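You operate a simulated robot arm through the tools that you are given. There is no shell and no other tool. Be economical: measure what you need, move in short steps, check, and stop when the job is done.

You run a simulated two-armed robot. Do the job below in one go: nothing can be reset, and whatever is moved stays where it is left.

TASK
Wind up the loose orange strap and put the strap winder on the side shelf.
Fine: move the dock carton off the strap to the space beside the route card, free the strap clamp, hold the winder while you crank. Set down upright: dock carton, strap winder.

The check looks at the end state, three seconds after you hand in, the way a careful person would. Anything else that was tipped, shoved, dropped, spilled or broken makes it a failure.

THE ROBOT
Two 7-joint arms with three-finger grippers on one trunk, on a base that drives. Base frame: it is fixed to the floor where the robot stands at the start and does not move with it; the origin is under the middle of the robot, x ahead of it, y to its left, z up. Units: mm, rad, N and s.
The left shoulder is at the start at [73, 126, 1188], the right one opposite. With the tool pointing down near the work surface each hand reaches from about 340 to 840 mm from the robot's upright axis, wherever it stands, measured 20 degrees to its own side. Places, roughly: bench space beside the route card [900, 300, 800]; side shelf of the wooden bench [600, -600, 600]; spool crank [600, -200, 900]; strap clamp [400, 0, 900]; strap winder (18x11x12 cm) [600, -200, 800]. Payload 2.94 kg a hand.
Tool frame (each hand has its own): the origin (TCP) lies between the finger pads and is the grasp point; the fingertips stand 30 mm ahead of it; z points along the fingers, y is the line along which they close. The gripper opens to 128 mm. The gripper's body begins 93 mm behind the TCP.
Orientation is told as [roll, pitch, yaw] about the base's x, y, z axes, in that order, counted from this pose: with the fingers straight down and closing along the base's y, the tool's x points along the base's -x, its y along +y and its z along -z.

THE INTERFACE
- The arms move only by the tool apply_moves. It takes "left_increments", "right_increments" or both (then of equal length, played together; a hand with none holds still); each is a list of rows, each an object (a shift or turn left out is 0, a gripper value left out holds the last) with "gripper": the closure, from 0 (fully open) to 1 (shut); "dp": the shift along the tool's x, y, z in cm, a list of three; "delta_rot": the turn, a rotation vector about the tool's x, y, z in degrees, a list of three. In form: [{"gripper": gripper, "dp": [x, y, z], "delta_rot": [ax, ay, az]}, ...]. A call has 1 to 20 rows; each row is the pose to reach, as a shift and turn from the pose commanded when the call began, along the tool's axes at that moment. A row lasts 0.2 s, in which the tool goes at most 50 mm and 0.15 rad; a call with a longer step from one row to the next is refused whole, and so is a gripper value outside its range. A pose out of reach is approached as far as the arm can. The call stops where the force on the tool passes 70 N (or 10 N more than at its start, if that is more) or the arm is blocked; 0.2 s more then pass. Each finger halts on what it meets, pressing with about 24 N; the grip force reading is that of the motor and also rises with nothing between the fingers. The clock runs only during rows and for 0.2 s after the last one: add rows that repeat a pose to give the fingers time. It gives the time, the measured TCP pose, the force on the tool (base axes), the opening and the grip force at its end, in the units of the frame above (readings bear some noise), with the torque about the TCP (base axes, N m) and any sound that the robot's microphone picked up.
- Cameras (640 x 400 px; columns grow to the right, rows downward): "scene" is now at [187.5, -19.4, 1338.7]; the picture's right is [-0.24, -0.97, 0.00], its down [-0.68, 0.17, -0.71] and it looks along [0.69, -0.17, -0.70] (base axes); focal length 214 px, centre (320, 200). "left" rides on the left gripper at [69, 15, -120] in its tool frame; the picture's right is [-0.21, 0.98, 0.00], its down [-0.82, -0.18, -0.54] and it looks along [-0.53, -0.12, 0.84] (tool axes); focal length 251 px, centre (320, 200). "right" rides on the right gripper at [69, -15, -120] in its tool frame; the picture's right is [0.21, 0.98, 0.00], its down [-0.82, 0.18, -0.54] and it looks along [-0.53, 0.12, 0.84] (tool axes); focal length 251 px, centre (320, 200). There is no depth. A picture from a camera that has moved, and an enlarged one, comes with that camera's place and axes in the base frame and with its lens.
- grab_frame(camera): a new picture of that camera. No time passes.
- lift_body(by): slides the trunk up (or, below 0, down) by that many mm; the arms and the scene camera ride with it, the base frame stays. It gives what a move gives, with no picture.
- drive_base(legs): drives the robot by 1 to 6 legs, each [ahead, left, turn to the left] in mm, mm and rad, along the robot's own axes; the way and the turn of a leg run together, so that a leg with both is an arc; at most 1500 mm and 3.142 rad a leg. The arms and the cameras ride along, it lands a little off, and it stops where it bumps. It gives what a move gives.
- aim_head(pan, tilt): turns the head with the scene camera to pan (to the left, within 1.396 rad either way) and tilt (down, from -0.506 to 1.204), counted from straight ahead of the robot. It gives what a move gives.
- inspect(camera, box): a new picture of the part [left, top, right, bottom] of that camera's present view, enlarged. No time passes.
- finish_job(): hands the job in; it is judged then, once.

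Work in short steps. Places have to be worked out from the pictures, the camera data and where the tool is seen: move nearer, look again, correct. Check each grasp and each placing, and mend what went wrong. You have 120 turns and 100 pictures in all, those below and enlarged ones among them. Open the grippers and draw the arms clear of the work before you hand the job in, unless the task says otherwise; then end with one line.

The tools are called after "Emit:" by a JSON object that holds its "op" and its "data". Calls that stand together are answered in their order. apply_moves: Moves the arms, as the interface text tells. Its arguments: {"type":"object","properties":{"left_increments":{"type":"array"},"right_increments":{"type":"array"}},"required":[]} The other tools are called the same way: lift_body (by) slides the trunk up or down; drive_base (legs) drives the base; aim_head (pan, tilt) turns the head that bears the scene camera; grab_frame (camera) takes a picture; inspect (camera, box) takes an enlarged picture of a part of a camera's view; finish_job () hands the job in.

At the start:

```text
time_s: 0.0
left_tool_pos: [482.2, 82.9, 1160.7]
left_orientation: [0.0, 0.0, 0.001]
left_ft_force: [-0.3, 0.5, 0.1]
left_torque: [0.0, 0.01, 0.03]
left_gripper_width: 128.0
left_gripper_force: 0.1
right_tool_pos: [366.2, -322.4, 1211.9]
right_orientation: [0.0, 0.001, 0.001]
right_ft_force: [0.1, 0.5, 0.1]
right_torque: [0.03, 0.01, 0.0]
right_gripper_width: 128.2
right_gripper_force: 0.0
trunk travel left (down, up): [-405.0, 142.0]
robot x, y, heading: [0.7, 1.1, 0.001]
head pan, tilt: [-0.241, 0.777]
```

scene: 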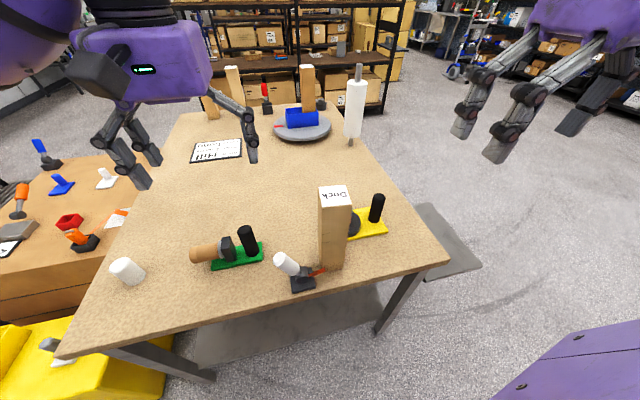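
right: 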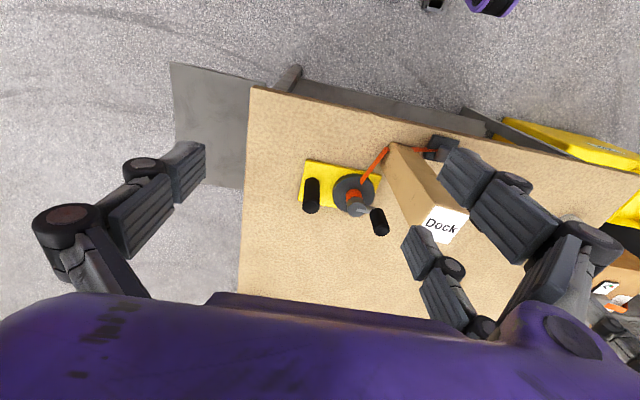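
left: 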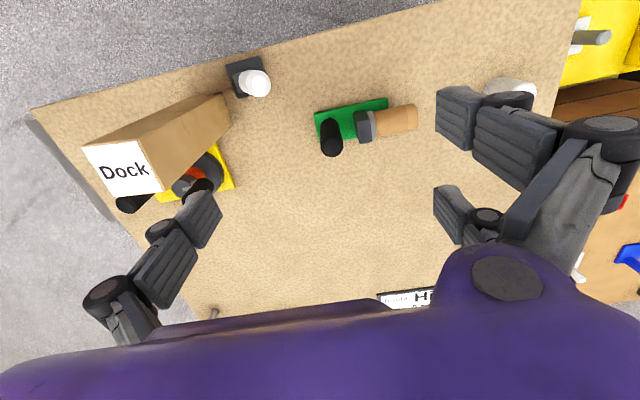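

The carton "Dock" stands on the strap between the clamp (white lever) and the yellow winder. I'll take enlarged views to measure things.

Emit:
{"op": "inspect", "data": {"camera": "scene", "box": [240, 160, 440, 310]}}

Emit:
{"op": "inspect", "data": {"camera": "right", "box": [240, 80, 500, 260]}}

Emit:
{"op": "inspect", "data": {"camera": "scene", "box": [120, 60, 400, 235]}}

```text
2.67 times, centred on (340, 235) of scene
camera zoom: at [187.5, -19.4, 1338.7], right [-0.24, -0.97, 0.0], down [-0.68, 0.17, -0.71], along [0.69, -0.17, -0.7], focal length 572 px, centre (267, 107)
```

zoom: 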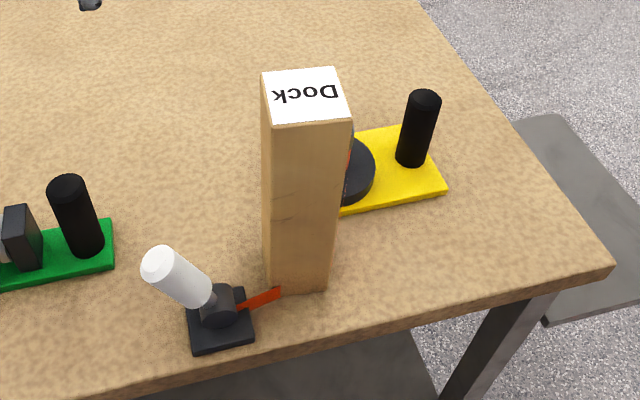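

```text
2.22 times, centred on (370, 170) of right
camera zoom: at [297.0, -338.9, 1331.7], right [-0.21, 0.98, 0.0], down [0.82, 0.18, 0.54], along [0.53, 0.12, -0.84], focal length 559 px, centre (209, 267)
```

zoom: 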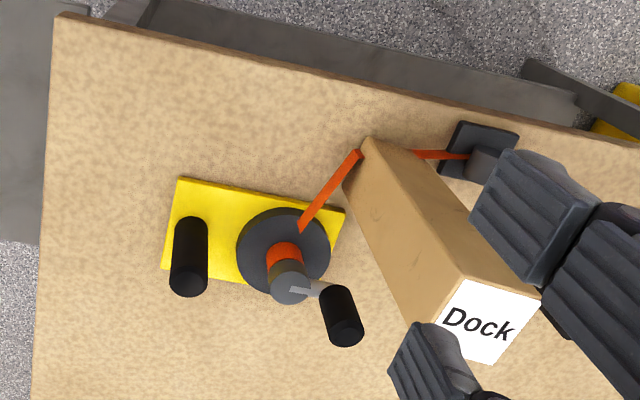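

```text
2.29 times, centred on (260, 148) of scene
camera zoom: at [187.5, -19.4, 1338.7], right [-0.24, -0.97, 0.0], down [-0.68, 0.17, -0.71], along [0.69, -0.17, -0.7], focal length 490 px, centre (457, 320)
```

zoom: 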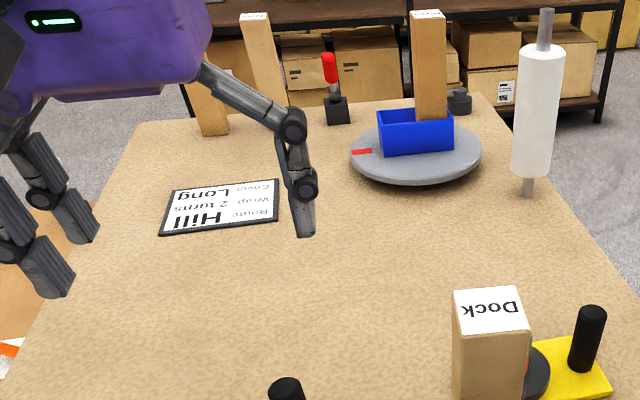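

Triangulating: bench top z≈800, carton about 57×51 mm, centre ≈(479,-120), top ≈1050, yaw about -10°. I move the left hand above it, open, staying high.

Emit:
{"op": "apply_moves", "data": {"left_increments": [{"dp": [0, -4.5, 0], "delta_rot": [0, 0, 3]}, {"dp": [0, -9, 0], "delta_rot": [0, 0, 6]}, {"dp": [0, -13.5, 0], "delta_rot": [0, 0, 8]}, {"dp": [0, -17.5, 0], "delta_rot": [0, 0, 10]}, {"dp": [0.3, -20.4, 0], "delta_rot": [0, 0, 10]}]}}

Emit:
{"op": "grab_frame", "data": {"camera": "left"}}

Emit:
{"op": "grab_frame", "data": {"camera": "scene"}}

```text
time_s: 1.2
left_tool_pos: [478.2, -123.4, 1160.3]
left_orientation: [0.003, -0.001, -0.175]
left_ft_force: [0.5, -0.6, 0.1]
left_torque: [0.03, -0.02, -0.02]
left_gripper_width: 128.3
left_gripper_force: 0.1
right_tool_pos: [367.5, -324.4, 1212.0]
right_orientation: [0.0, -0.001, 0.001]
right_ft_force: [-0.2, 0.2, 0.4]
right_torque: [0.01, -0.03, -0.01]
right_gripper_width: 127.9
right_gripper_force: 0.0
trunk travel left (down, up): [-405.0, 142.0]
robot x, y, heading: [1.9, -4.0, 0.002]
head pan, tilt: [-0.241, 0.777]
```

```text
93 pictures are left
camera left: at [412.5, -96.2, 1280.5], right [0.38, 0.92, 0.0], down [0.78, -0.32, 0.54], along [0.5, -0.2, -0.84], focal length 251 px, centre (320, 200)
```

left: 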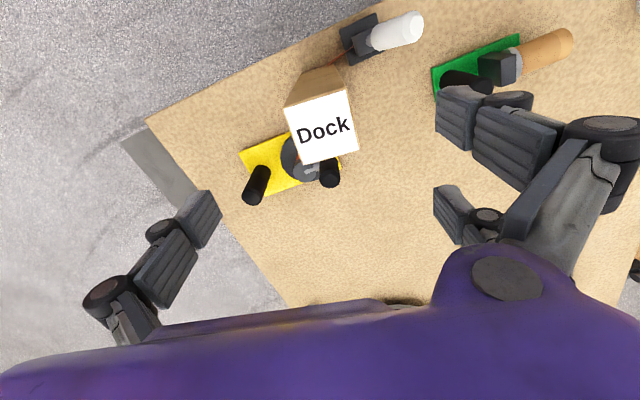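

```text
92 pictures are left
camera scene: at [187.2, -20.3, 1338.7], right [-0.24, -0.97, 0.0], down [-0.68, 0.17, -0.71], along [0.69, -0.17, -0.7], focal length 214 px, centre (320, 200)
```

scene: 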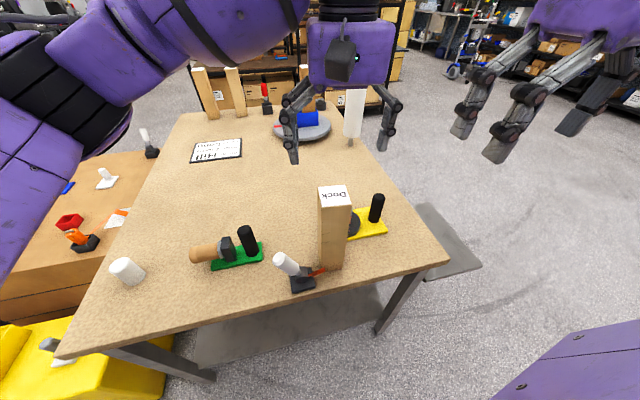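

Label centre measured from the left camera ≈(477,-120), yaw ≈-10°: aligned. I descend 15 cm and close.

Emit:
{"op": "apply_moves", "data": {"left_increments": [{"dp": [0, 0.2, 4]}, {"dp": [0, 0.3, 8]}, {"dp": [0, 0.3, 12]}, {"dp": [0, 0.3, 15]}, {"dp": [0, 0.3, 15]}, {"dp": [0, 0.3, 15], "gripper": 0.5}, {"dp": [0, 0.3, 15], "gripper": 0.7}, {"dp": [0, 0.3, 15], "gripper": 0.9}, {"dp": [0, 0.3, 15], "gripper": 0.9}, {"dp": [0, 0.3, 15], "gripper": 0.9}]}}

Emit:
{"op": "grab_frame", "data": {"camera": "left"}}

```text
time_s: 3.4
left_tool_pos: [479.1, -116.7, 1010.7]
left_orientation: [0.0, 0.0, -0.174]
left_ft_force: [-0.9, 0.4, 1.8]
left_torque: [0.07, -0.08, -0.02]
left_gripper_width: 59.8
left_gripper_force: 23.9
right_tool_pos: [366.3, -322.9, 1211.3]
right_orientation: [0.001, -0.001, 0.001]
right_ft_force: [0.1, -0.3, -0.1]
right_torque: [0.01, 0.0, -0.01]
right_gripper_width: 128.1
right_gripper_force: 0.0
trunk travel left (down, up): [-405.0, 142.0]
robot x, y, heading: [0.5, 1.5, 0.003]
head pan, tilt: [-0.241, 0.777]
```

```text
91 pictures are left
camera left: at [412.5, -89.9, 1130.5], right [0.38, 0.92, 0.0], down [0.78, -0.32, 0.54], along [0.5, -0.21, -0.84], focal length 251 px, centre (320, 200)
```

left: 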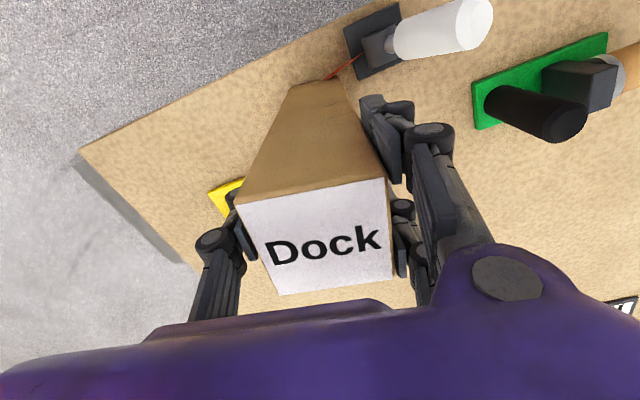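

Carton is gripped (59.8 mm). Lift it straight up, slowly at first.

Emit:
{"op": "apply_moves", "data": {"left_increments": [{"dp": [0, 0, -1]}, {"dp": [0, 0, -3]}, {"dp": [0, 0, -6]}, {"dp": [0, 0, -9]}, {"dp": [0, 0, -12]}, {"dp": [0, 0, -15]}]}}

Emit:
{"op": "grab_frame", "data": {"camera": "scene"}}

```text
time_s: 4.8
left_tool_pos: [479.8, -118.3, 1162.0]
left_orientation: [0.0, 0.0, -0.176]
left_ft_force: [0.7, -0.2, -3.4]
left_torque: [0.01, 0.02, 0.0]
left_gripper_width: 59.7
left_gripper_force: 23.4
right_tool_pos: [366.1, -323.3, 1212.4]
right_orientation: [0.001, 0.001, -0.001]
right_ft_force: [-0.1, 1.0, 0.6]
right_torque: [-0.02, -0.01, -0.01]
right_gripper_width: 128.0
right_gripper_force: 0.0
trunk travel left (down, up): [-405.0, 142.0]
robot x, y, heading: [-2.5, 2.8, -0.003]
head pan, tilt: [-0.241, 0.777]
```

```text
90 pictures are left
camera scene: at [187.3, -19.7, 1338.7], right [-0.24, -0.97, 0.0], down [-0.68, 0.17, -0.71], along [0.69, -0.17, -0.7], focal length 214 px, centre (320, 200)
```

scene: 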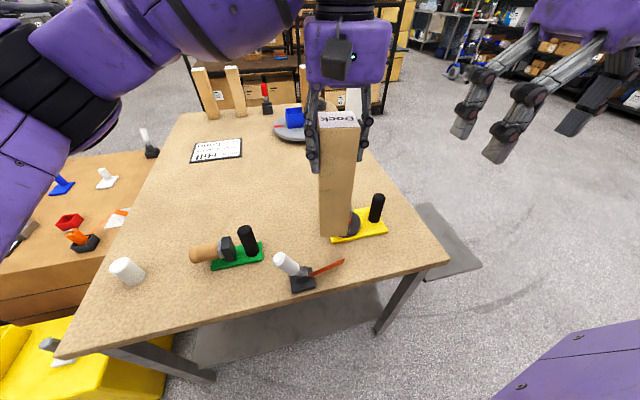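

Strap now lies free. Carry the carton high (bottom ≈950) toward the left front, undoing the yaw.

Emit:
{"op": "apply_moves", "data": {"left_increments": [{"dp": [-1.34, 3.91, 0], "delta_rot": [0, 0, -1]}, {"dp": [-2.68, 7.82, 0], "delta_rot": [0, 0, -2]}, {"dp": [-4.02, 11.73, 0], "delta_rot": [0, 0, -3]}, {"dp": [-5.36, 15.64, 0], "delta_rot": [0, 0, -4]}, {"dp": [-6.7, 19.55, 0], "delta_rot": [0, 0, -5]}, {"dp": [-8.04, 23.46, 0], "delta_rot": [0, 0, -6]}, {"dp": [-9.38, 27.37, 0], "delta_rot": [0, 0, -7]}, {"dp": [-10.72, 31.28, 0], "delta_rot": [0, 0, -8]}, {"dp": [-12.06, 35.19, 0], "delta_rot": [0, 0, -9]}, {"dp": [-13.4, 39.1, 0], "delta_rot": [0, 0, -10]}, {"dp": [-14.75, 43, 0], "delta_rot": [0, 0, -10]}]}}

Emit:
{"op": "aim_head", "data": {"pan": 0, "tilt": 0.75}}

Emit:
{"op": "grab_frame", "data": {"camera": "scene"}}

Emit:
{"op": "grab_frame", "data": {"camera": "right"}}

```text
time_s: 7.2
left_tool_pos: [699.9, 281.2, 1161.4]
left_orientation: [-0.003, 0.0, -0.001]
left_ft_force: [-0.3, -0.8, -3.3]
left_torque: [-0.05, 0.01, -0.03]
left_gripper_width: 59.5
left_gripper_force: 23.9
right_tool_pos: [367.9, -322.1, 1212.1]
right_orientation: [0.001, 0.0, 0.0]
right_ft_force: [-0.1, 0.0, 0.2]
right_torque: [-0.03, 0.03, 0.0]
right_gripper_width: 127.8
right_gripper_force: 0.1
trunk travel left (down, up): [-405.0, 142.0]
robot x, y, heading: [2.2, 1.9, 0.0]
head pan, tilt: [-0.241, 0.777]
```

```text
time_s: 8.0
left_tool_pos: [700.1, 278.0, 1162.3]
left_orientation: [-0.001, 0.001, 0.001]
left_ft_force: [-0.6, -1.1, -3.6]
left_torque: [-0.02, 0.0, 0.03]
left_gripper_width: 59.6
left_gripper_force: 23.8
right_tool_pos: [366.1, -323.2, 1211.1]
right_orientation: [0.0, -0.001, -0.001]
right_ft_force: [-0.5, -0.5, -0.3]
right_torque: [0.0, 0.01, 0.0]
right_gripper_width: 128.0
right_gripper_force: 0.0
trunk travel left (down, up): [-405.0, 142.0]
robot x, y, heading: [2.7, 0.7, 0.004]
head pan, tilt: [0.0, 0.75]
```

```text
89 pictures are left
camera scene: at [191.3, 0.0, 1340.7], right [0.0, -1.0, 0.0], down [-0.68, 0.0, -0.73], along [0.73, 0.0, -0.68], focal length 214 px, centre (320, 200)
```

scene: 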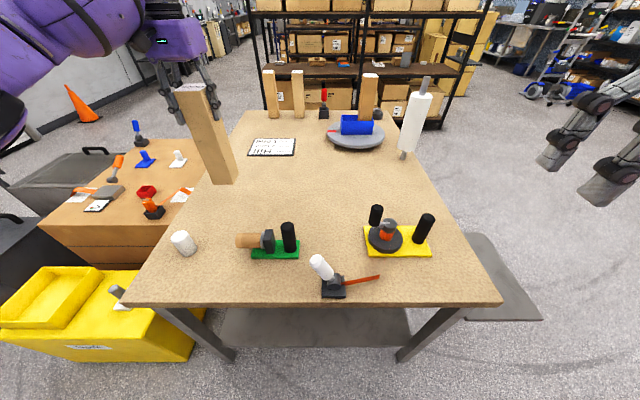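

```text
88 pictures are left
camera right: at [297.2, -338.9, 1331.6], right [-0.21, 0.98, 0.0], down [0.82, 0.18, 0.54], along [0.53, 0.12, -0.84], focal length 251 px, centre (320, 200)
```

right: 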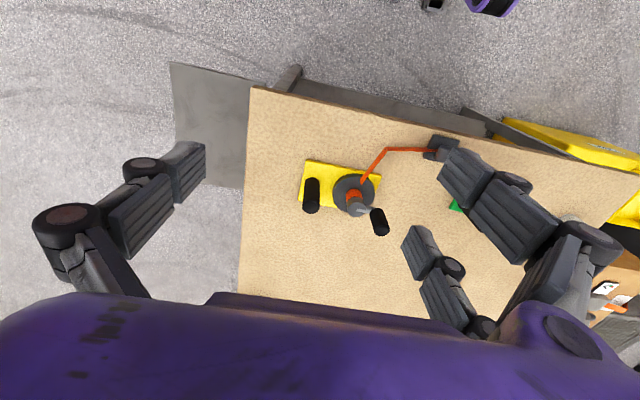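

Everything stands well. The target at (900,300) needs more reach, so I drive the base 100 mm ahead and 100 mm left with the carton held high.

Emit:
{"op": "drive_base", "data": {"legs": [[100, 100, 0]]}}

```text
time_s: 9.5
left_tool_pos: [798.1, 376.2, 1162.2]
left_orientation: [0.0, 0.0, 0.0]
left_ft_force: [-0.8, -0.3, -3.4]
left_torque: [-0.01, 0.01, -0.03]
left_gripper_width: 59.8
left_gripper_force: 24.1
right_tool_pos: [466.1, -225.1, 1211.2]
right_orientation: [0.0, -0.001, -0.003]
right_ft_force: [0.5, 0.1, 0.9]
right_torque: [-0.05, -0.01, 0.0]
right_gripper_width: 128.0
right_gripper_force: 0.0
trunk travel left (down, up): [-405.0, 142.0]
robot x, y, heading: [99.9, 99.1, -0.001]
head pan, tilt: [0.0, 0.75]
```

Now at (798,376). Move to (900,300) and lower most of the way.

Emit:
{"op": "apply_moves", "data": {"left_increments": [{"dp": [-3.4, -2.5, 0]}, {"dp": [-6.8, -5.0, 0]}, {"dp": [-10.2, -7.6, 0]}, {"dp": [-10.2, -7.6, 4]}, {"dp": [-10.2, -7.6, 8]}, {"dp": [-10.2, -7.6, 12]}, {"dp": [-10.2, -7.6, 14]}, {"dp": [-10.2, -7.6, 14]}]}}

Emit:
{"op": "grab_frame", "data": {"camera": "scene"}}

```text
time_s: 11.3
left_tool_pos: [903.5, 300.9, 1021.0]
left_orientation: [0.001, 0.001, 0.0]
left_ft_force: [-0.1, -0.5, -3.5]
left_torque: [0.03, 0.01, -0.01]
left_gripper_width: 59.8
left_gripper_force: 23.9
left hand out of reach, approached as far as the arm can: row 3, 4, 5
right_tool_pos: [465.7, -224.8, 1211.4]
right_orientation: [-0.001, -0.001, -0.001]
right_ft_force: [-0.4, -1.5, 0.1]
right_torque: [0.0, 0.02, 0.02]
right_gripper_width: 127.9
right_gripper_force: 0.0
trunk travel left (down, up): [-405.0, 142.0]
robot x, y, heading: [104.0, 95.6, 0.002]
head pan, tilt: [0.0, 0.75]
```

```text
87 pictures are left
camera scene: at [291.0, 98.7, 1340.8], right [0.0, -1.0, 0.0], down [-0.68, 0.0, -0.73], along [0.73, 0.0, -0.68], focal length 214 px, centre (320, 200)
```

scene: 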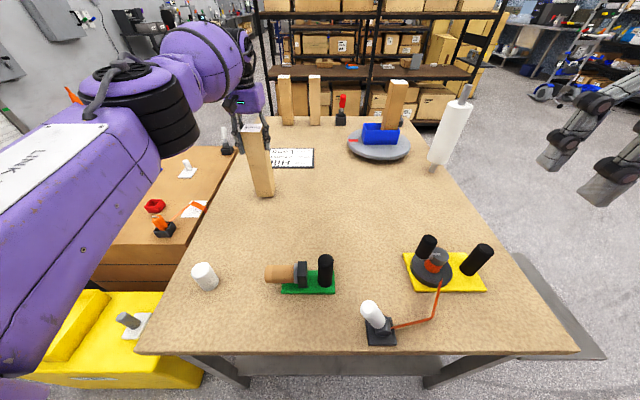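

Carton hovers about 10 mm above the bench at the target. Lower gently until contact.

Emit:
{"op": "apply_moves", "data": {"left_increments": [{"dp": [0, 0, 0.4]}, {"dp": [0, 0, 0.7]}, {"dp": [0, 0, 0.9]}, {"dp": [0, 0, 1.1]}, {"dp": [0, 0, 1.1]}]}}

```text
time_s: 12.5
left_tool_pos: [903.0, 300.6, 1011.6]
left_orientation: [0.0, 0.0, -0.003]
left_ft_force: [0.9, 0.4, -0.2]
left_torque: [0.16, -0.14, -0.02]
left_gripper_width: 59.7
left_gripper_force: 24.5
right_tool_pos: [464.3, -225.7, 1211.3]
right_orientation: [0.001, 0.001, -0.003]
right_ft_force: [-0.8, -0.2, 0.2]
right_torque: [-0.02, 0.02, -0.02]
right_gripper_width: 127.9
right_gripper_force: 0.1
trunk travel left (down, up): [-405.0, 142.0]
robot x, y, heading: [101.7, 97.2, 0.001]
head pan, tilt: [0.0, 0.75]
```

The weight is off the hand, so the carton stands. Open gently and rise.

Emit:
{"op": "apply_moves", "data": {"left_increments": [{"gripper": 0.5}, {"gripper": 0.3}, {"gripper": 0.0}, {"gripper": 0.0}, {"gripper": 0.0}, {"dp": [0, 0, -4], "gripper": 0}, {"dp": [0, 0, -8]}, {"dp": [0, 0, -12]}, {"dp": [1, 0, -15]}]}}

Emit:
{"op": "grab_frame", "data": {"camera": "left"}}

Emit:
{"op": "grab_frame", "data": {"camera": "scene"}}

```text
time_s: 14.5
left_tool_pos: [889.1, 291.6, 1127.0]
left_orientation: [0.0, -0.002, -0.001]
left_ft_force: [0.7, 0.5, -0.4]
left_torque: [-0.02, -0.01, -0.01]
left_gripper_width: 128.1
left_gripper_force: 0.1
left hand out of reach, approached as far as the arm can: row 7, 8, 9
right_tool_pos: [466.9, -223.9, 1212.1]
right_orientation: [0.0, 0.0, -0.003]
right_ft_force: [-0.4, 0.0, -0.6]
right_torque: [-0.04, 0.02, 0.01]
right_gripper_width: 127.9
right_gripper_force: 0.0
trunk travel left (down, up): [-405.0, 142.0]
robot x, y, heading: [101.0, 98.9, -0.006]
head pan, tilt: [0.0, 0.75]
```

```text
86 pictures are left
camera left: at [819.3, 306.3, 1247.3], right [0.21, 0.98, 0.0], down [0.82, -0.18, 0.54], along [0.53, -0.12, -0.84], focal length 251 px, centre (320, 200)
```

left: 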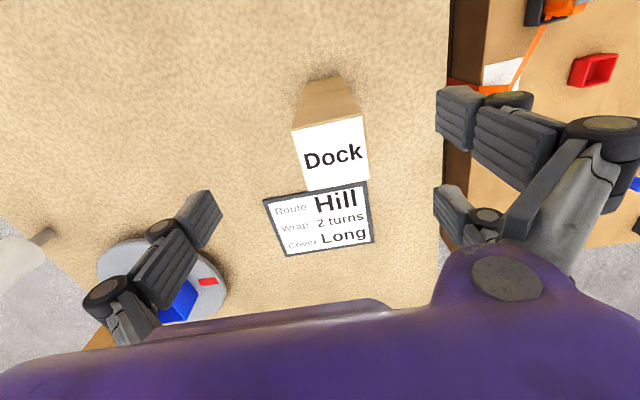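

```text
85 pictures are left
camera scene: at [291.7, 99.4, 1340.6], right [0.0, -1.0, 0.0], down [-0.68, 0.0, -0.73], along [0.73, 0.0, -0.68], focal length 214 px, centre (320, 200)
```

scene: 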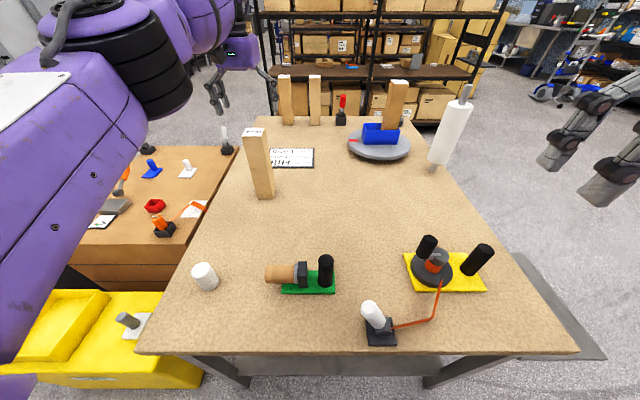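

Carton stands upright next to the card, released. Retract the left arm, then drive the base back in front of the winder.

Emit:
{"op": "apply_moves", "data": {"left_increments": [{"dp": [4.5, 0, 0]}, {"dp": [9, 0, 0]}, {"dp": [13.5, 0, 0]}, {"dp": [18, 0, 0]}, {"dp": [22.5, 0, 0]}, {"dp": [27, 0, 0]}, {"dp": [31.5, 0, 0]}]}}

Emit:
{"op": "drive_base", "data": {"legs": [[-100, -200, 0]]}}

Emit:
{"op": "aim_head", "data": {"pan": -0.1, "tilt": 0.95}}

Emit:
{"op": "grab_frame", "data": {"camera": "scene"}}

Emit:
{"op": "inspect", "data": {"camera": "scene", "box": [240, 160, 440, 285]}}

```text
time_s: 16.1
left_tool_pos: [573.3, 293.6, 1128.3]
left_orientation: [0.001, 0.0, 0.0]
left_ft_force: [-0.1, 0.5, 0.0]
left_torque: [-0.01, -0.05, -0.02]
left_gripper_width: 128.1
left_gripper_force: 0.1
right_tool_pos: [464.7, -224.4, 1212.5]
right_orientation: [-0.001, -0.002, -0.002]
right_ft_force: [-0.8, 0.4, -0.1]
right_torque: [0.0, -0.03, 0.0]
right_gripper_width: 128.1
right_gripper_force: 0.0
trunk travel left (down, up): [-405.0, 142.0]
robot x, y, heading: [99.6, 100.0, 0.002]
head pan, tilt: [0.0, 0.75]
```

```text
time_s: 18.5
left_tool_pos: [472.7, 88.6, 1128.8]
left_orientation: [0.0, 0.0, -0.002]
left_ft_force: [-0.1, 0.3, 0.5]
left_torque: [-0.02, 0.0, 0.0]
left_gripper_width: 128.2
left_gripper_force: 0.0
right_tool_pos: [362.7, -428.6, 1211.5]
right_orientation: [-0.002, -0.001, -0.004]
right_ft_force: [0.1, -0.3, -0.1]
right_torque: [-0.01, 0.0, -0.05]
right_gripper_width: 127.9
right_gripper_force: 0.1
trunk travel left (down, up): [-405.0, 142.0]
robot x, y, heading: [0.7, -103.6, -0.006]
head pan, tilt: [0.0, 0.75]
```

```text
time_s: 19.2
left_tool_pos: [472.6, 87.9, 1127.8]
left_orientation: [0.0, 0.002, -0.003]
left_ft_force: [-0.7, 1.0, -0.3]
left_torque: [0.02, 0.01, -0.02]
left_gripper_width: 128.0
left_gripper_force: 0.0
right_tool_pos: [362.6, -429.1, 1211.6]
right_orientation: [-0.001, 0.0, -0.002]
right_ft_force: [0.2, 0.2, -0.1]
right_torque: [0.01, 0.03, 0.0]
right_gripper_width: 128.1
right_gripper_force: 0.1
trunk travel left (down, up): [-405.0, 142.0]
robot x, y, heading: [-1.1, -103.2, -0.005]
head pan, tilt: [-0.099, 0.949]
```

```text
84 pictures are left
camera scene: at [178.6, -111.8, 1325.3], right [-0.1, -0.99, 0.0], down [-0.81, 0.08, -0.58], along [0.58, -0.06, -0.81], focal length 214 px, centre (320, 200)
```

scene: 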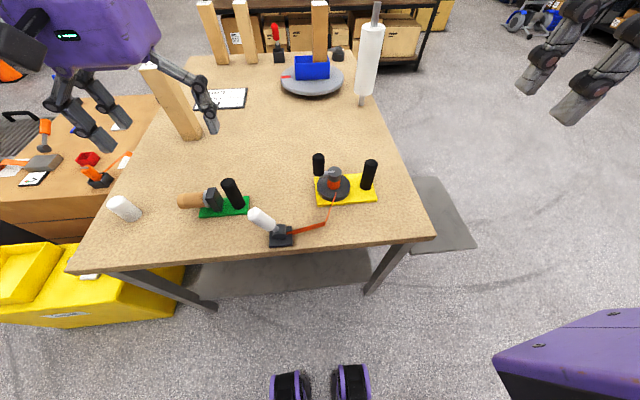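

```text
3.20 times, centred on (340, 222) of scene
camera zoom: at [178.6, -111.8, 1325.3], right [-0.1, -0.99, 0.0], down [-0.81, 0.08, -0.58], along [0.58, -0.06, -0.81], focal length 686 px, centre (256, 128)
```

zoom: 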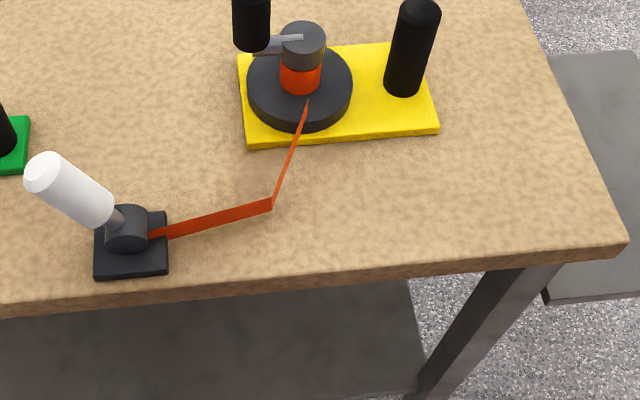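

The clamp has a white lever leaning left; I want a closer look at it from the left camera before touching it.

Emit:
{"op": "inspect", "data": {"camera": "left", "box": [160, 40, 320, 140]}}

Emit:
{"op": "inspect", "data": {"camera": "scene", "box": [230, 195, 310, 245]}}

Emit:
{"op": "inspect", "data": {"camera": "scene", "box": [240, 0, 400, 100]}}

```text
4.00 times, centred on (240, 90) of left
camera zoom: at [403.3, 103.8, 1248.4], right [0.22, 0.98, 0.0], down [0.82, -0.18, 0.54], along [0.53, -0.12, -0.84], focal length 1006 px, centre (640, 640)
```

zoom: 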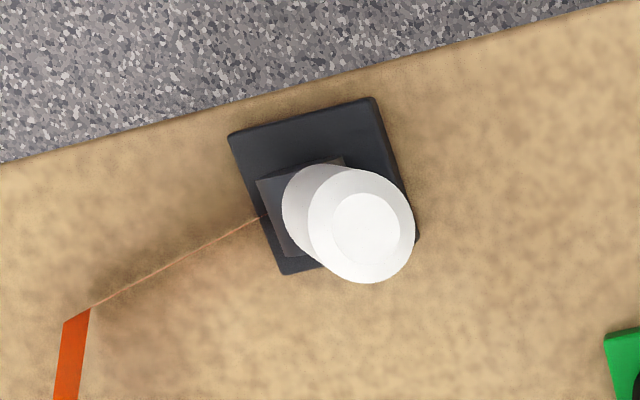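

```text
8.00 times, centred on (270, 220) of scene
camera zoom: at [178.6, -111.8, 1325.3], right [-0.1, -0.99, 0.0], down [-0.81, 0.08, -0.58], along [0.58, -0.06, -0.81], focal length 1716 px, centre (720, 40)
```

zoom: 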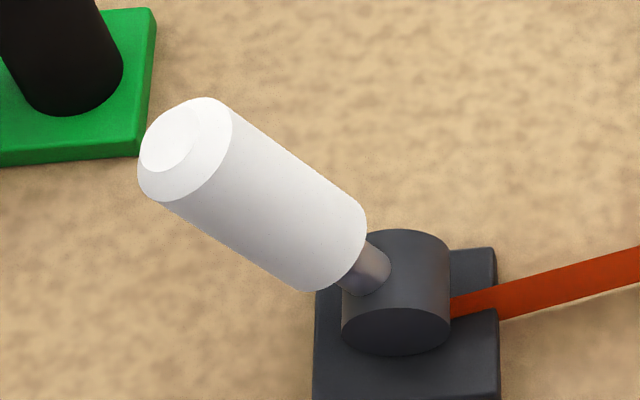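

```text
4.00 times, centred on (320, 50) of scene
camera zoom: at [178.6, -111.8, 1325.3], right [-0.1, -0.99, 0.0], down [-0.81, 0.08, -0.58], along [0.58, -0.06, -0.81], focal length 858 px, centre (320, 800)
```

zoom: 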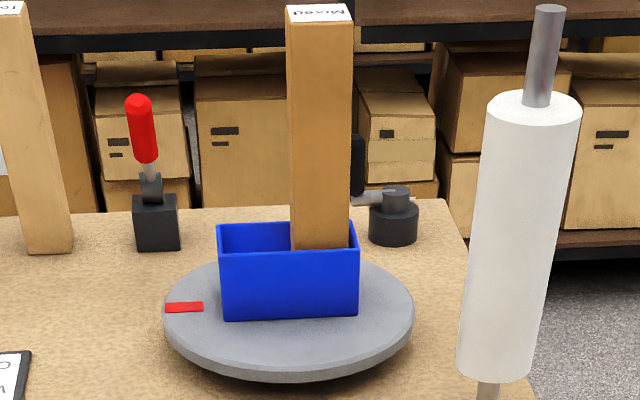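

Lever: drum centre ≈(441,-37,838), tip ≈(444,9,926), so it turns about an axis along x and leans ~28° to the left. I turn the left hand so the fingers close along x and hover above the handle.

Emit:
{"op": "apply_moves", "data": {"left_increments": [{"dp": [0.25, -0.75, 0.9], "delta_rot": [0, 0, 7.5]}, {"dp": [0.5, -1.5, 1.8], "delta_rot": [0, 0, 15]}, {"dp": [0.75, -2.25, 2.7], "delta_rot": [0, 0, 22.5]}, {"dp": [1, -3, 3.6], "delta_rot": [0, 0, 30]}, {"dp": [1.25, -3.75, 4.5], "delta_rot": [0, 0, 37.5]}, {"dp": [1.5, -4.5, 5.4], "delta_rot": [0, 0, 45]}, {"dp": [1.75, -5.25, 6.3], "delta_rot": [0, 0, 52.5]}, {"dp": [2, -6, 7.2], "delta_rot": [0, 0, 60]}, {"dp": [2.25, -6.75, 8.1], "delta_rot": [0, 0, 67.5]}, {"dp": [2.5, -7.5, 9], "delta_rot": [0, 0, 75]}, {"dp": [2.75, -8.25, 10], "delta_rot": [0, 0, 82.5]}, {"dp": [2.96, -9, 11], "delta_rot": [0, 0, 90]}, {"dp": [2.96, -9, 11], "delta_rot": [0, 0, 90]}]}}

Emit:
{"op": "grab_frame", "data": {"camera": "left"}}

Emit:
{"op": "grab_frame", "data": {"camera": "scene"}}

```text
time_s: 22.0
left_tool_pos: [430.8, -30.7, 1009.3]
left_orientation: [0.012, -0.006, -1.446]
left_ft_force: [0.0, -0.3, 0.2]
left_torque: [-0.05, 0.0, -0.02]
left_gripper_width: 127.8
left_gripper_force: 0.1
left hand out of reach, approached as far as the arm can: row 11, 12, 13
right_tool_pos: [362.6, -428.0, 1212.0]
right_orientation: [-0.002, 0.001, -0.003]
right_ft_force: [0.2, -0.2, 0.5]
right_torque: [-0.04, -0.01, -0.02]
right_gripper_width: 127.9
right_gripper_force: 0.2
trunk travel left (down, up): [-405.0, 142.0]
robot x, y, heading: [-5.0, -104.5, -0.006]
head pan, tilt: [-0.099, 0.949]
```

```text
79 pictures are left
camera left: at [436.2, 39.4, 1129.4], right [1.0, -0.09, 0.01], down [-0.08, -0.84, 0.54], along [-0.04, -0.54, -0.84], focal length 251 px, centre (320, 200)
```

left: 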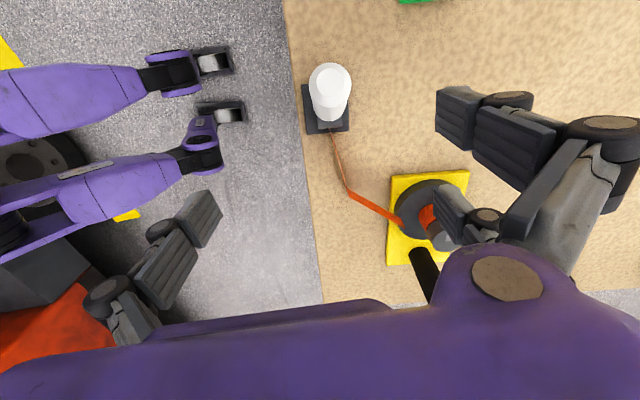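

```text
78 pictures are left
camera scene: at [178.4, -110.4, 1325.3], right [-0.1, -0.99, 0.0], down [-0.81, 0.08, -0.58], along [0.58, -0.06, -0.81], focal length 214 px, centre (320, 200)
```

scene: 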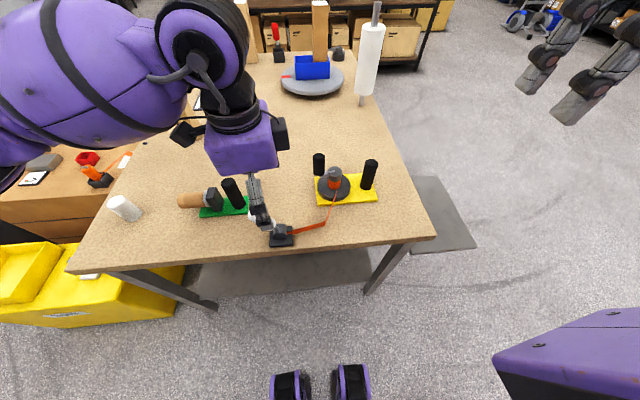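

The hand is too close to the body for this turn. I drive the base back and a little right so the clamp lies comfortably in the left arm's range.

Emit:
{"op": "drive_base", "data": {"legs": [[-100, -60, 0]]}}

```text
time_s: 23.3
left_tool_pos: [332.4, -91.8, 1009.6]
left_orientation: [0.011, -0.003, -1.441]
left_ft_force: [-0.3, 0.0, 0.4]
left_torque: [0.03, -0.01, 0.01]
left_gripper_width: 128.0
left_gripper_force: 0.1
right_tool_pos: [264.1, -487.6, 1211.9]
right_orientation: [0.001, -0.001, -0.002]
right_ft_force: [1.1, -0.2, 0.8]
right_torque: [0.02, 0.03, 0.03]
right_gripper_width: 127.9
right_gripper_force: 0.1
trunk travel left (down, up): [-405.0, 142.0]
robot x, y, heading: [-103.6, -165.6, -0.007]
head pan, tilt: [-0.099, 0.949]
```

Now shift to hover above the lever handle from here.

Emit:
{"op": "apply_moves", "data": {"left_increments": [{"dp": [1.2, 2.2, 0]}, {"dp": [2.4, 4.4, 0]}, {"dp": [3.6, 6.6, 0]}, {"dp": [4.8, 8.8, 0]}, {"dp": [6, 10.5, 0]}, {"dp": [6, 10.5, 0]}]}}

```text
time_s: 24.7
left_tool_pos: [332.0, -91.4, 1009.0]
left_orientation: [0.011, -0.004, -1.441]
left_ft_force: [1.1, 0.1, -0.1]
left_torque: [0.02, 0.0, 0.01]
left_gripper_width: 127.9
left_gripper_force: 0.2
left hand out of reach, approached as far as the arm can: row 1, 2, 3, 4, 5, 6
right_tool_pos: [262.8, -487.1, 1212.3]
right_orientation: [-0.001, -0.001, -0.001]
right_ft_force: [-0.2, 0.6, -0.5]
right_torque: [0.02, -0.01, -0.01]
right_gripper_width: 127.9
right_gripper_force: 0.0
trunk travel left (down, up): [-405.0, 142.0]
robot x, y, heading: [-105.0, -159.5, -0.002]
head pan, tilt: [-0.099, 0.949]
```

The arm seems stuck at a wrist limit; I turn the yaw back by 30° to see where it can go.

Emit:
{"op": "apply_moves", "data": {"left_increments": [{"delta_rot": [0, 0, -8]}, {"delta_rot": [0, 0, -16]}, {"delta_rot": [0, 0, -24]}, {"delta_rot": [0, 0, -30]}, {"delta_rot": [0, 0, -30]}, {"delta_rot": [0, 0, -30]}]}}

```text
time_s: 26.1
left_tool_pos: [332.5, -90.5, 1009.7]
left_orientation: [0.007, -0.01, -0.918]
left_ft_force: [-0.7, 0.5, -0.5]
left_torque: [0.0, 0.0, 0.01]
left_gripper_width: 128.0
left_gripper_force: 0.1
right_tool_pos: [263.3, -487.5, 1213.0]
right_orientation: [-0.001, 0.0, 0.001]
right_ft_force: [1.0, 0.8, 0.6]
right_torque: [0.02, 0.01, -0.01]
right_gripper_width: 128.0
right_gripper_force: 0.0
trunk travel left (down, up): [-405.0, 142.0]
robot x, y, heading: [-99.7, -161.5, -0.003]
head pan, tilt: [-0.099, 0.949]
```

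Commanded pose equals the measured one. Move to above the handle with yaw −53°, then try turning further there.

Emit:
{"op": "apply_moves", "data": {"left_increments": [{"dp": [0.1, 3.6, 0]}, {"dp": [0.2, 7.2, 0]}, {"dp": [0.3, 10.8, 0]}, {"dp": [0.3, 14.1, 0]}, {"dp": [0.3, 14.1, 0], "delta_rot": [0, 0, 8]}, {"dp": [0.3, 14.1, 0], "delta_rot": [0, 0, 16]}, {"dp": [0.3, 14.1, 0], "delta_rot": [0, 0, 24]}, {"dp": [0.3, 14.1, 0], "delta_rot": [0, 0, 32]}, {"dp": [0.3, 14.1, 0], "delta_rot": [0, 0, 37]}, {"dp": [0.3, 14.1, 0], "delta_rot": [0, 0, 37]}]}}

Emit:
{"op": "grab_frame", "data": {"camera": "left"}}

```text
time_s: 28.3
left_tool_pos: [324.8, -103.2, 970.7]
left_orientation: [0.069, 0.01, -1.526]
left_ft_force: [-0.4, 1.4, 0.4]
left_torque: [-0.03, -0.02, -0.01]
left_gripper_width: 127.8
left_gripper_force: 0.1
left hand out of reach, approached as far as the arm can: row 5, 6, 7, 8, 9, 10
right_tool_pos: [263.5, -485.2, 1212.4]
right_orientation: [-0.001, 0.001, -0.003]
right_ft_force: [0.3, 0.3, -1.8]
right_torque: [-0.05, -0.01, 0.01]
right_gripper_width: 128.0
right_gripper_force: 0.1
trunk travel left (down, up): [-405.0, 142.0]
robot x, y, heading: [-100.0, -161.6, 0.003]
head pan, tilt: [-0.099, 0.949]
```

```text
77 pictures are left
camera left: at [327.9, -34.9, 1091.5], right [0.98, -0.17, 0.06], down [-0.18, -0.84, 0.52], along [-0.04, -0.52, -0.85], focal length 251 px, centre (320, 200)
```

left: 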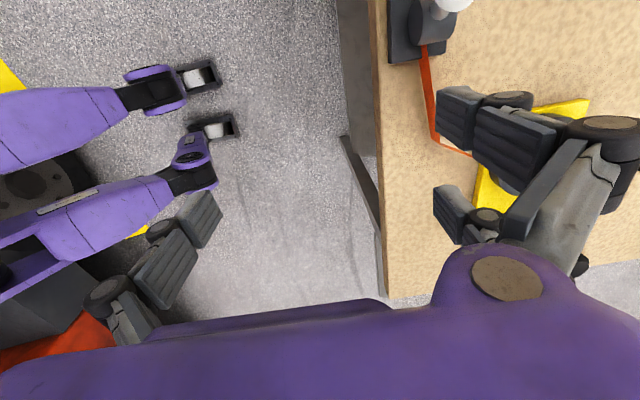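

Negative yaw runs the left arm into its limit. I raise and unwind to yaw 0, then will try the positive direction.

Emit:
{"op": "apply_moves", "data": {"left_increments": [{"dp": [0, 0, -3]}, {"dp": [0, 0, -6], "delta_rot": [0, 0, -8]}, {"dp": [0, 0, -8], "delta_rot": [0, 0, -16]}, {"dp": [0, 0, -8], "delta_rot": [0, 0, -24]}, {"dp": [0, 0, -8], "delta_rot": [0, 0, -32]}, {"dp": [0, 0, -8], "delta_rot": [0, 0, -40]}, {"dp": [0, 0, -8], "delta_rot": [0, 0, -48]}, {"dp": [0, 0, -8], "delta_rot": [0, 0, -56]}, {"dp": [0, 0, -8], "delta_rot": [0, 0, -64]}, {"dp": [0, 0, -8], "delta_rot": [0, 0, -72]}, {"dp": [0, 0, -8], "delta_rot": [0, 0, -80]}, {"dp": [0, 0, -8], "delta_rot": [0, 0, -87]}, {"dp": [0, 0, -8], "delta_rot": [0, 0, -87]}]}}

```text
time_s: 31.1
left_tool_pos: [315.3, -105.1, 1046.6]
left_orientation: [0.015, -0.067, -0.005]
left_ft_force: [0.0, -0.2, 0.9]
left_torque: [-0.01, 0.01, 0.03]
left_gripper_width: 128.1
left_gripper_force: 0.1
right_tool_pos: [263.0, -487.1, 1211.9]
right_orientation: [-0.001, 0.0, -0.001]
right_ft_force: [-0.7, -0.6, 0.7]
right_torque: [-0.05, -0.02, 0.02]
right_gripper_width: 128.3
right_gripper_force: 0.0
trunk travel left (down, up): [-405.0, 142.0]
robot x, y, heading: [-104.1, -162.9, -0.002]
head pan, tilt: [-0.099, 0.949]
```

Unwound. Now move above the handle and turn the other way (+90° yaw).

Emit:
{"op": "apply_moves", "data": {"left_increments": [{"dp": [-3.2, 2.6, 0], "delta_rot": [0, 3.8, 0]}, {"dp": [-6.4, 5.2, 0], "delta_rot": [0.9, 3.8, 0]}, {"dp": [-9.6, 7.8, 0.8], "delta_rot": [0.9, 3.8, 0]}, {"dp": [-12.8, 10.3, 1], "delta_rot": [0.9, 3.8, 0]}, {"dp": [-12.8, 10.3, 1], "delta_rot": [0.9, 3.8, 0]}]}}

Emit:
{"op": "apply_moves", "data": {"left_increments": [{"delta_rot": [0, 0, -8]}, {"delta_rot": [0, 0, -16]}, {"delta_rot": [0, 0, -24]}, {"delta_rot": [0, 0, -32]}, {"delta_rot": [0, 0, -40]}, {"delta_rot": [0, 0, -48]}, {"delta_rot": [0, 0, -56]}, {"delta_rot": [0, 0, -64]}, {"delta_rot": [0, 0, -72]}, {"delta_rot": [0, 0, -80]}, {"delta_rot": [0, 0, -88]}, {"delta_rot": [0, 0, -90]}]}}

Emit:
{"op": "grab_frame", "data": {"camera": "left"}}

```text
time_s: 32.3
left_tool_pos: [447.1, -7.6, 1046.6]
left_orientation: [-0.001, -0.002, -0.006]
left_ft_force: [-0.2, -0.4, -0.5]
left_torque: [0.01, -0.02, 0.0]
left_gripper_width: 127.9
left_gripper_force: 0.0
right_tool_pos: [262.9, -488.6, 1211.9]
right_orientation: [0.0, 0.002, -0.002]
right_ft_force: [0.3, 0.3, -0.1]
right_torque: [-0.01, -0.01, -0.02]
right_gripper_width: 127.8
right_gripper_force: 0.0
trunk travel left (down, up): [-405.0, 142.0]
robot x, y, heading: [-102.7, -160.9, -0.007]
head pan, tilt: [-0.099, 0.949]
```

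```text
time_s: 34.9
left_tool_pos: [445.3, -4.1, 1046.6]
left_orientation: [-0.002, 0.0, 1.565]
left_ft_force: [-0.5, 0.3, -0.2]
left_torque: [-0.01, 0.01, 0.01]
left_gripper_width: 127.9
left_gripper_force: 0.0
right_tool_pos: [263.0, -487.4, 1211.1]
right_orientation: [0.001, 0.001, -0.002]
right_ft_force: [0.1, 1.0, 0.4]
right_torque: [-0.02, -0.02, 0.03]
right_gripper_width: 128.2
right_gripper_force: 0.1
trunk travel left (down, up): [-405.0, 142.0]
robot x, y, heading: [-102.3, -165.0, -0.0]
head pan, tilt: [-0.099, 0.949]
```

```text
76 pictures are left
camera left: at [429.2, -73.1, 1167.5], right [-0.98, 0.22, 0.0], down [0.18, 0.82, 0.54], along [0.12, 0.53, -0.84], focal length 251 px, centre (320, 200)
```

left: 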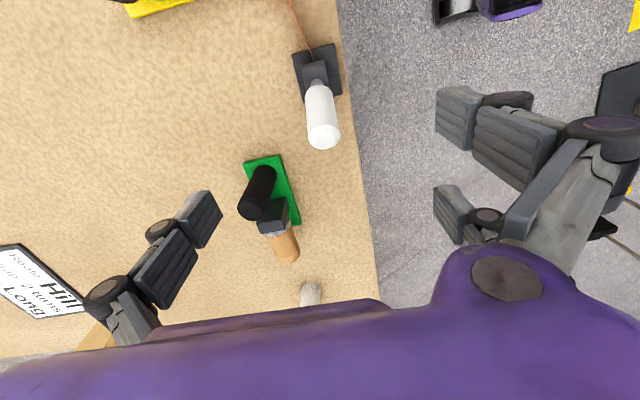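

Works. Tip measured ≈(444,4,926); fingers straddle it. Pre-close to ~60 mm, descend to z≈904 and close on the handle.

Emit:
{"op": "apply_moves", "data": {"left_increments": [{"gripper": 0.45}, {"dp": [0, 0, 4], "gripper": 0.45}, {"dp": [0, 0, 8]}, {"dp": [0, 0, 12]}, {"dp": [0, 0, 14.2]}, {"dp": [0, 0, 14.2]}, {"dp": [0, 0, 14.2], "gripper": 0.7}, {"dp": [0, 0, 14.2], "gripper": 0.9}, {"dp": [0, 0, 14.2], "gripper": 0.9}]}}

Emit:
{"op": "grab_frame", "data": {"camera": "left"}}

Emit:
{"op": "inspect", "data": {"camera": "scene", "box": [200, 140, 400, 265]}}

```text
time_s: 36.9
left_tool_pos: [444.9, -4.4, 905.2]
left_orientation: [0.0, 0.0, 1.562]
left_ft_force: [-5.3, 0.4, -2.5]
left_torque: [0.13, -0.24, -0.36]
left_gripper_width: 29.8
left_gripper_force: 44.9
right_tool_pos: [262.6, -486.4, 1211.3]
right_orientation: [-0.001, 0.0, -0.002]
right_ft_force: [0.3, -0.9, -0.2]
right_torque: [-0.02, -0.01, 0.02]
right_gripper_width: 128.3
right_gripper_force: 0.1
trunk travel left (down, up): [-405.0, 142.0]
robot x, y, heading: [-100.2, -165.0, -0.002]
head pan, tilt: [-0.099, 0.949]
```

```text
75 pictures are left
camera left: at [428.7, -73.4, 1025.2], right [-0.97, 0.22, 0.0], down [0.19, 0.82, 0.54], along [0.12, 0.53, -0.84], focal length 251 px, centre (320, 200)
```

left: 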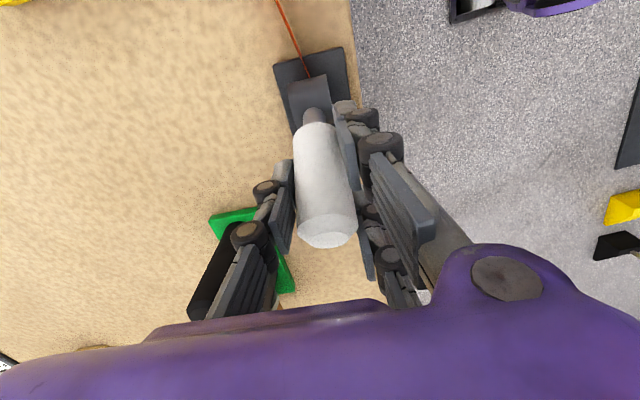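

```text
3.20 times, centred on (300, 202) of scene
camera zoom: at [77.5, -171.0, 1325.3], right [-0.1, -0.99, 0.0], down [-0.81, 0.08, -0.58], along [0.58, -0.06, -0.81], focal length 686 px, centre (384, 192)
```

zoom: 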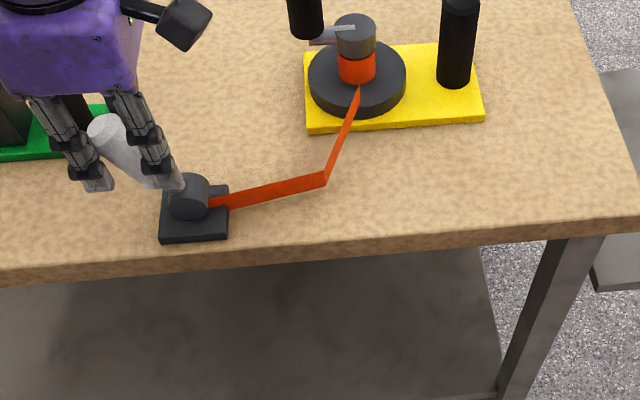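

Handle gripped (29.8 mm). Test a small swing toward upright (−y) and read the force.

Emit:
{"op": "apply_moves", "data": {"left_increments": [{"dp": [0.4, 0, -0.2]}, {"dp": [0.8, 0, -0.35]}, {"dp": [0.8, 0, -0.35]}]}}

```text
time_s: 37.7
left_tool_pos: [446.2, -10.4, 909.1]
left_orientation: [0.0, 0.0, 1.566]
left_ft_force: [-3.3, 12.2, -16.4]
left_torque: [1.16, -0.46, 0.48]
left_gripper_width: 29.7
left_gripper_force: 45.2
right_tool_pos: [264.9, -485.9, 1211.9]
right_orientation: [-0.001, -0.001, -0.002]
right_ft_force: [0.2, -0.4, 0.1]
right_torque: [0.01, 0.02, -0.02]
right_gripper_width: 128.1
right_gripper_force: 0.0
trunk travel left (down, up): [-405.0, 142.0]
robot x, y, heading: [-103.9, -164.3, -0.001]
head pan, tilt: [-0.099, 0.949]
```

There's resistance on that side. Test the opposite swing (down to +y).

Emit:
{"op": "apply_moves", "data": {"left_increments": [{"dp": [-0.8, 0, 0.35]}, {"dp": [-1.2, 0, 0.55]}, {"dp": [-1.6, 0, 0.75]}, {"dp": [-1.6, 0, 0.75]}]}}

Emit:
{"op": "inspect", "data": {"camera": "scene", "box": [220, 170, 300, 220]}}

```text
time_s: 38.7
left_tool_pos: [444.8, -8.1, 906.2]
left_orientation: [-0.012, 0.016, 1.557]
left_ft_force: [2.1, -43.0, 26.2]
left_torque: [-2.38, -0.24, 0.54]
left_gripper_width: 29.8
left_gripper_force: 44.8
right_tool_pos: [259.1, -493.5, 1210.7]
right_orientation: [0.003, -0.003, -0.004]
right_ft_force: [0.4, 0.1, -0.7]
right_torque: [-0.04, 0.01, 0.04]
right_gripper_width: 127.9
right_gripper_force: 0.2
trunk travel left (down, up): [-405.0, 142.0]
robot x, y, heading: [-104.7, -164.2, -0.006]
head pan, tilt: [-0.099, 0.949]
```

```text
8.00 times, centred on (260, 195) of scene
camera zoom: at [75.3, -177.2, 1325.9], right [-0.1, -0.99, 0.0], down [-0.81, 0.09, -0.58], along [0.58, -0.06, -0.81], focal length 1716 px, centre (800, 240)
```

zoom: 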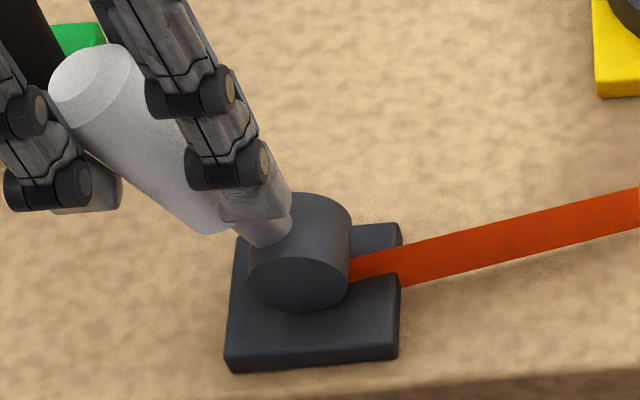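

+y is a hard stop, so the clamp opens by swinging up and over toward −y. I relax, then swing along the arc toward upright in small steps.

Emit:
{"op": "apply_moves", "data": {"left_increments": [{"dp": [0.8, 0, -0.4]}, {"dp": [1.53, 0, -0.8], "delta_rot": [0, -3, 0]}, {"dp": [2.2, 0, -1.0], "delta_rot": [0, -6, 0]}, {"dp": [2.8, 0, -1.14], "delta_rot": [0, -10, 0]}, {"dp": [3.4, 0, -1.22], "delta_rot": [0, -14, 0]}, {"dp": [4.1, 0, -1.25], "delta_rot": [0, -18, 0]}, {"dp": [4.1, 0, -1.25], "delta_rot": [0, -18, 0]}]}}

Emit:
{"op": "inspect", "data": {"camera": "scene", "box": [200, 140, 400, 265]}}

```text
time_s: 40.3
left_tool_pos: [446.1, -32.9, 911.8]
left_orientation: [0.002, -0.32, 1.568]
left_ft_force: [1.0, 12.4, -6.9]
left_torque: [0.97, -1.9, 0.92]
left_gripper_width: 29.8
left_gripper_force: 45.4
right_tool_pos: [263.7, -485.3, 1211.9]
right_orientation: [-0.002, 0.001, -0.001]
right_ft_force: [0.1, 0.9, -0.4]
right_torque: [-0.01, -0.01, -0.02]
right_gripper_width: 128.0
right_gripper_force: 0.1
trunk travel left (down, up): [-405.0, 142.0]
robot x, y, heading: [-101.9, -161.6, 0.001]
head pan, tilt: [-0.099, 0.949]
```

```text
3.20 times, centred on (300, 202) of scene
camera zoom: at [78.4, -169.2, 1325.1], right [-0.1, -0.99, 0.0], down [-0.81, 0.08, -0.58], along [0.58, -0.06, -0.81], focal length 686 px, centre (384, 192)
```

zoom: 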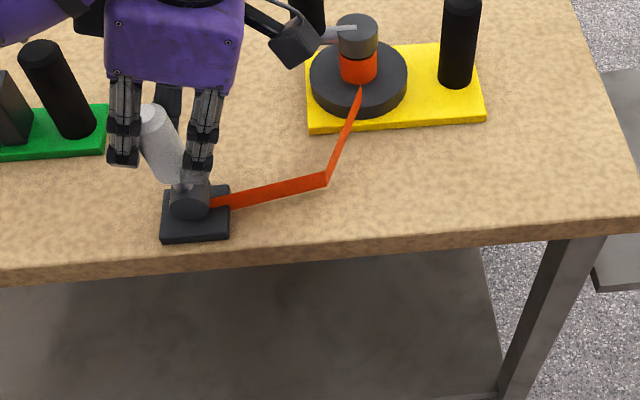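

The lever follows with steady friction (~12 N). Continue the arc beyond vertical.

Emit:
{"op": "apply_moves", "data": {"left_increments": [{"dp": [0.65, 0, -0.17], "delta_rot": [0, -4, 0]}, {"dp": [1.27, 0, -0.3], "delta_rot": [0, -8, 0]}, {"dp": [1.93, 0, -0.36], "delta_rot": [0, -12, 0]}, {"dp": [2.58, 0, -0.37], "delta_rot": [0, -16, 0]}, {"dp": [3.25, 0, -0.3], "delta_rot": [0, -20, 0]}, {"dp": [3.88, 0, -0.21], "delta_rot": [0, -24, 0]}, {"dp": [3.88, 0, -0.21], "delta_rot": [0, -24, 0]}]}}

Emit:
{"op": "inspect", "data": {"camera": "scene", "box": [200, 140, 400, 265]}}

```text
time_s: 41.9
left_tool_pos: [446.4, -72.8, 904.3]
left_orientation: [-0.006, -0.733, 1.568]
left_ft_force: [9.1, 19.2, 2.5]
left_torque: [1.36, -1.89, -0.11]
left_gripper_width: 28.6
left_gripper_force: 45.0
right_tool_pos: [263.4, -484.8, 1213.4]
right_orientation: [-0.002, 0.0, -0.003]
right_ft_force: [0.3, -0.6, 0.2]
right_torque: [-0.01, 0.01, 0.0]
right_gripper_width: 128.0
right_gripper_force: 0.0
trunk travel left (down, up): [-405.0, 142.0]
robot x, y, heading: [-98.6, -162.8, -0.007]
head pan, tilt: [-0.099, 0.949]
```

```text
3.20 times, centred on (300, 202) of scene
camera zoom: at [78.6, -169.0, 1325.2], right [-0.1, -0.99, 0.0], down [-0.81, 0.08, -0.58], along [0.58, -0.06, -0.81], focal length 686 px, centre (384, 192)
```

zoom: 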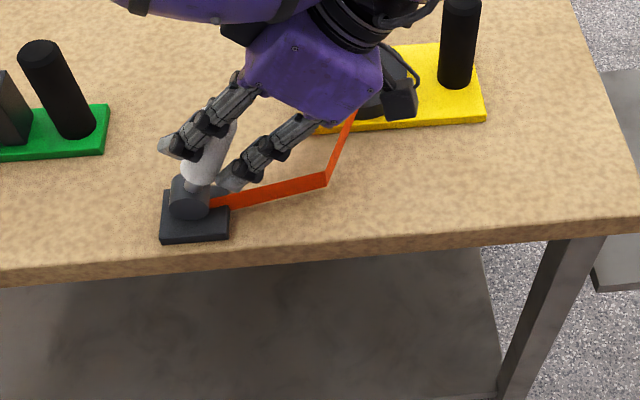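

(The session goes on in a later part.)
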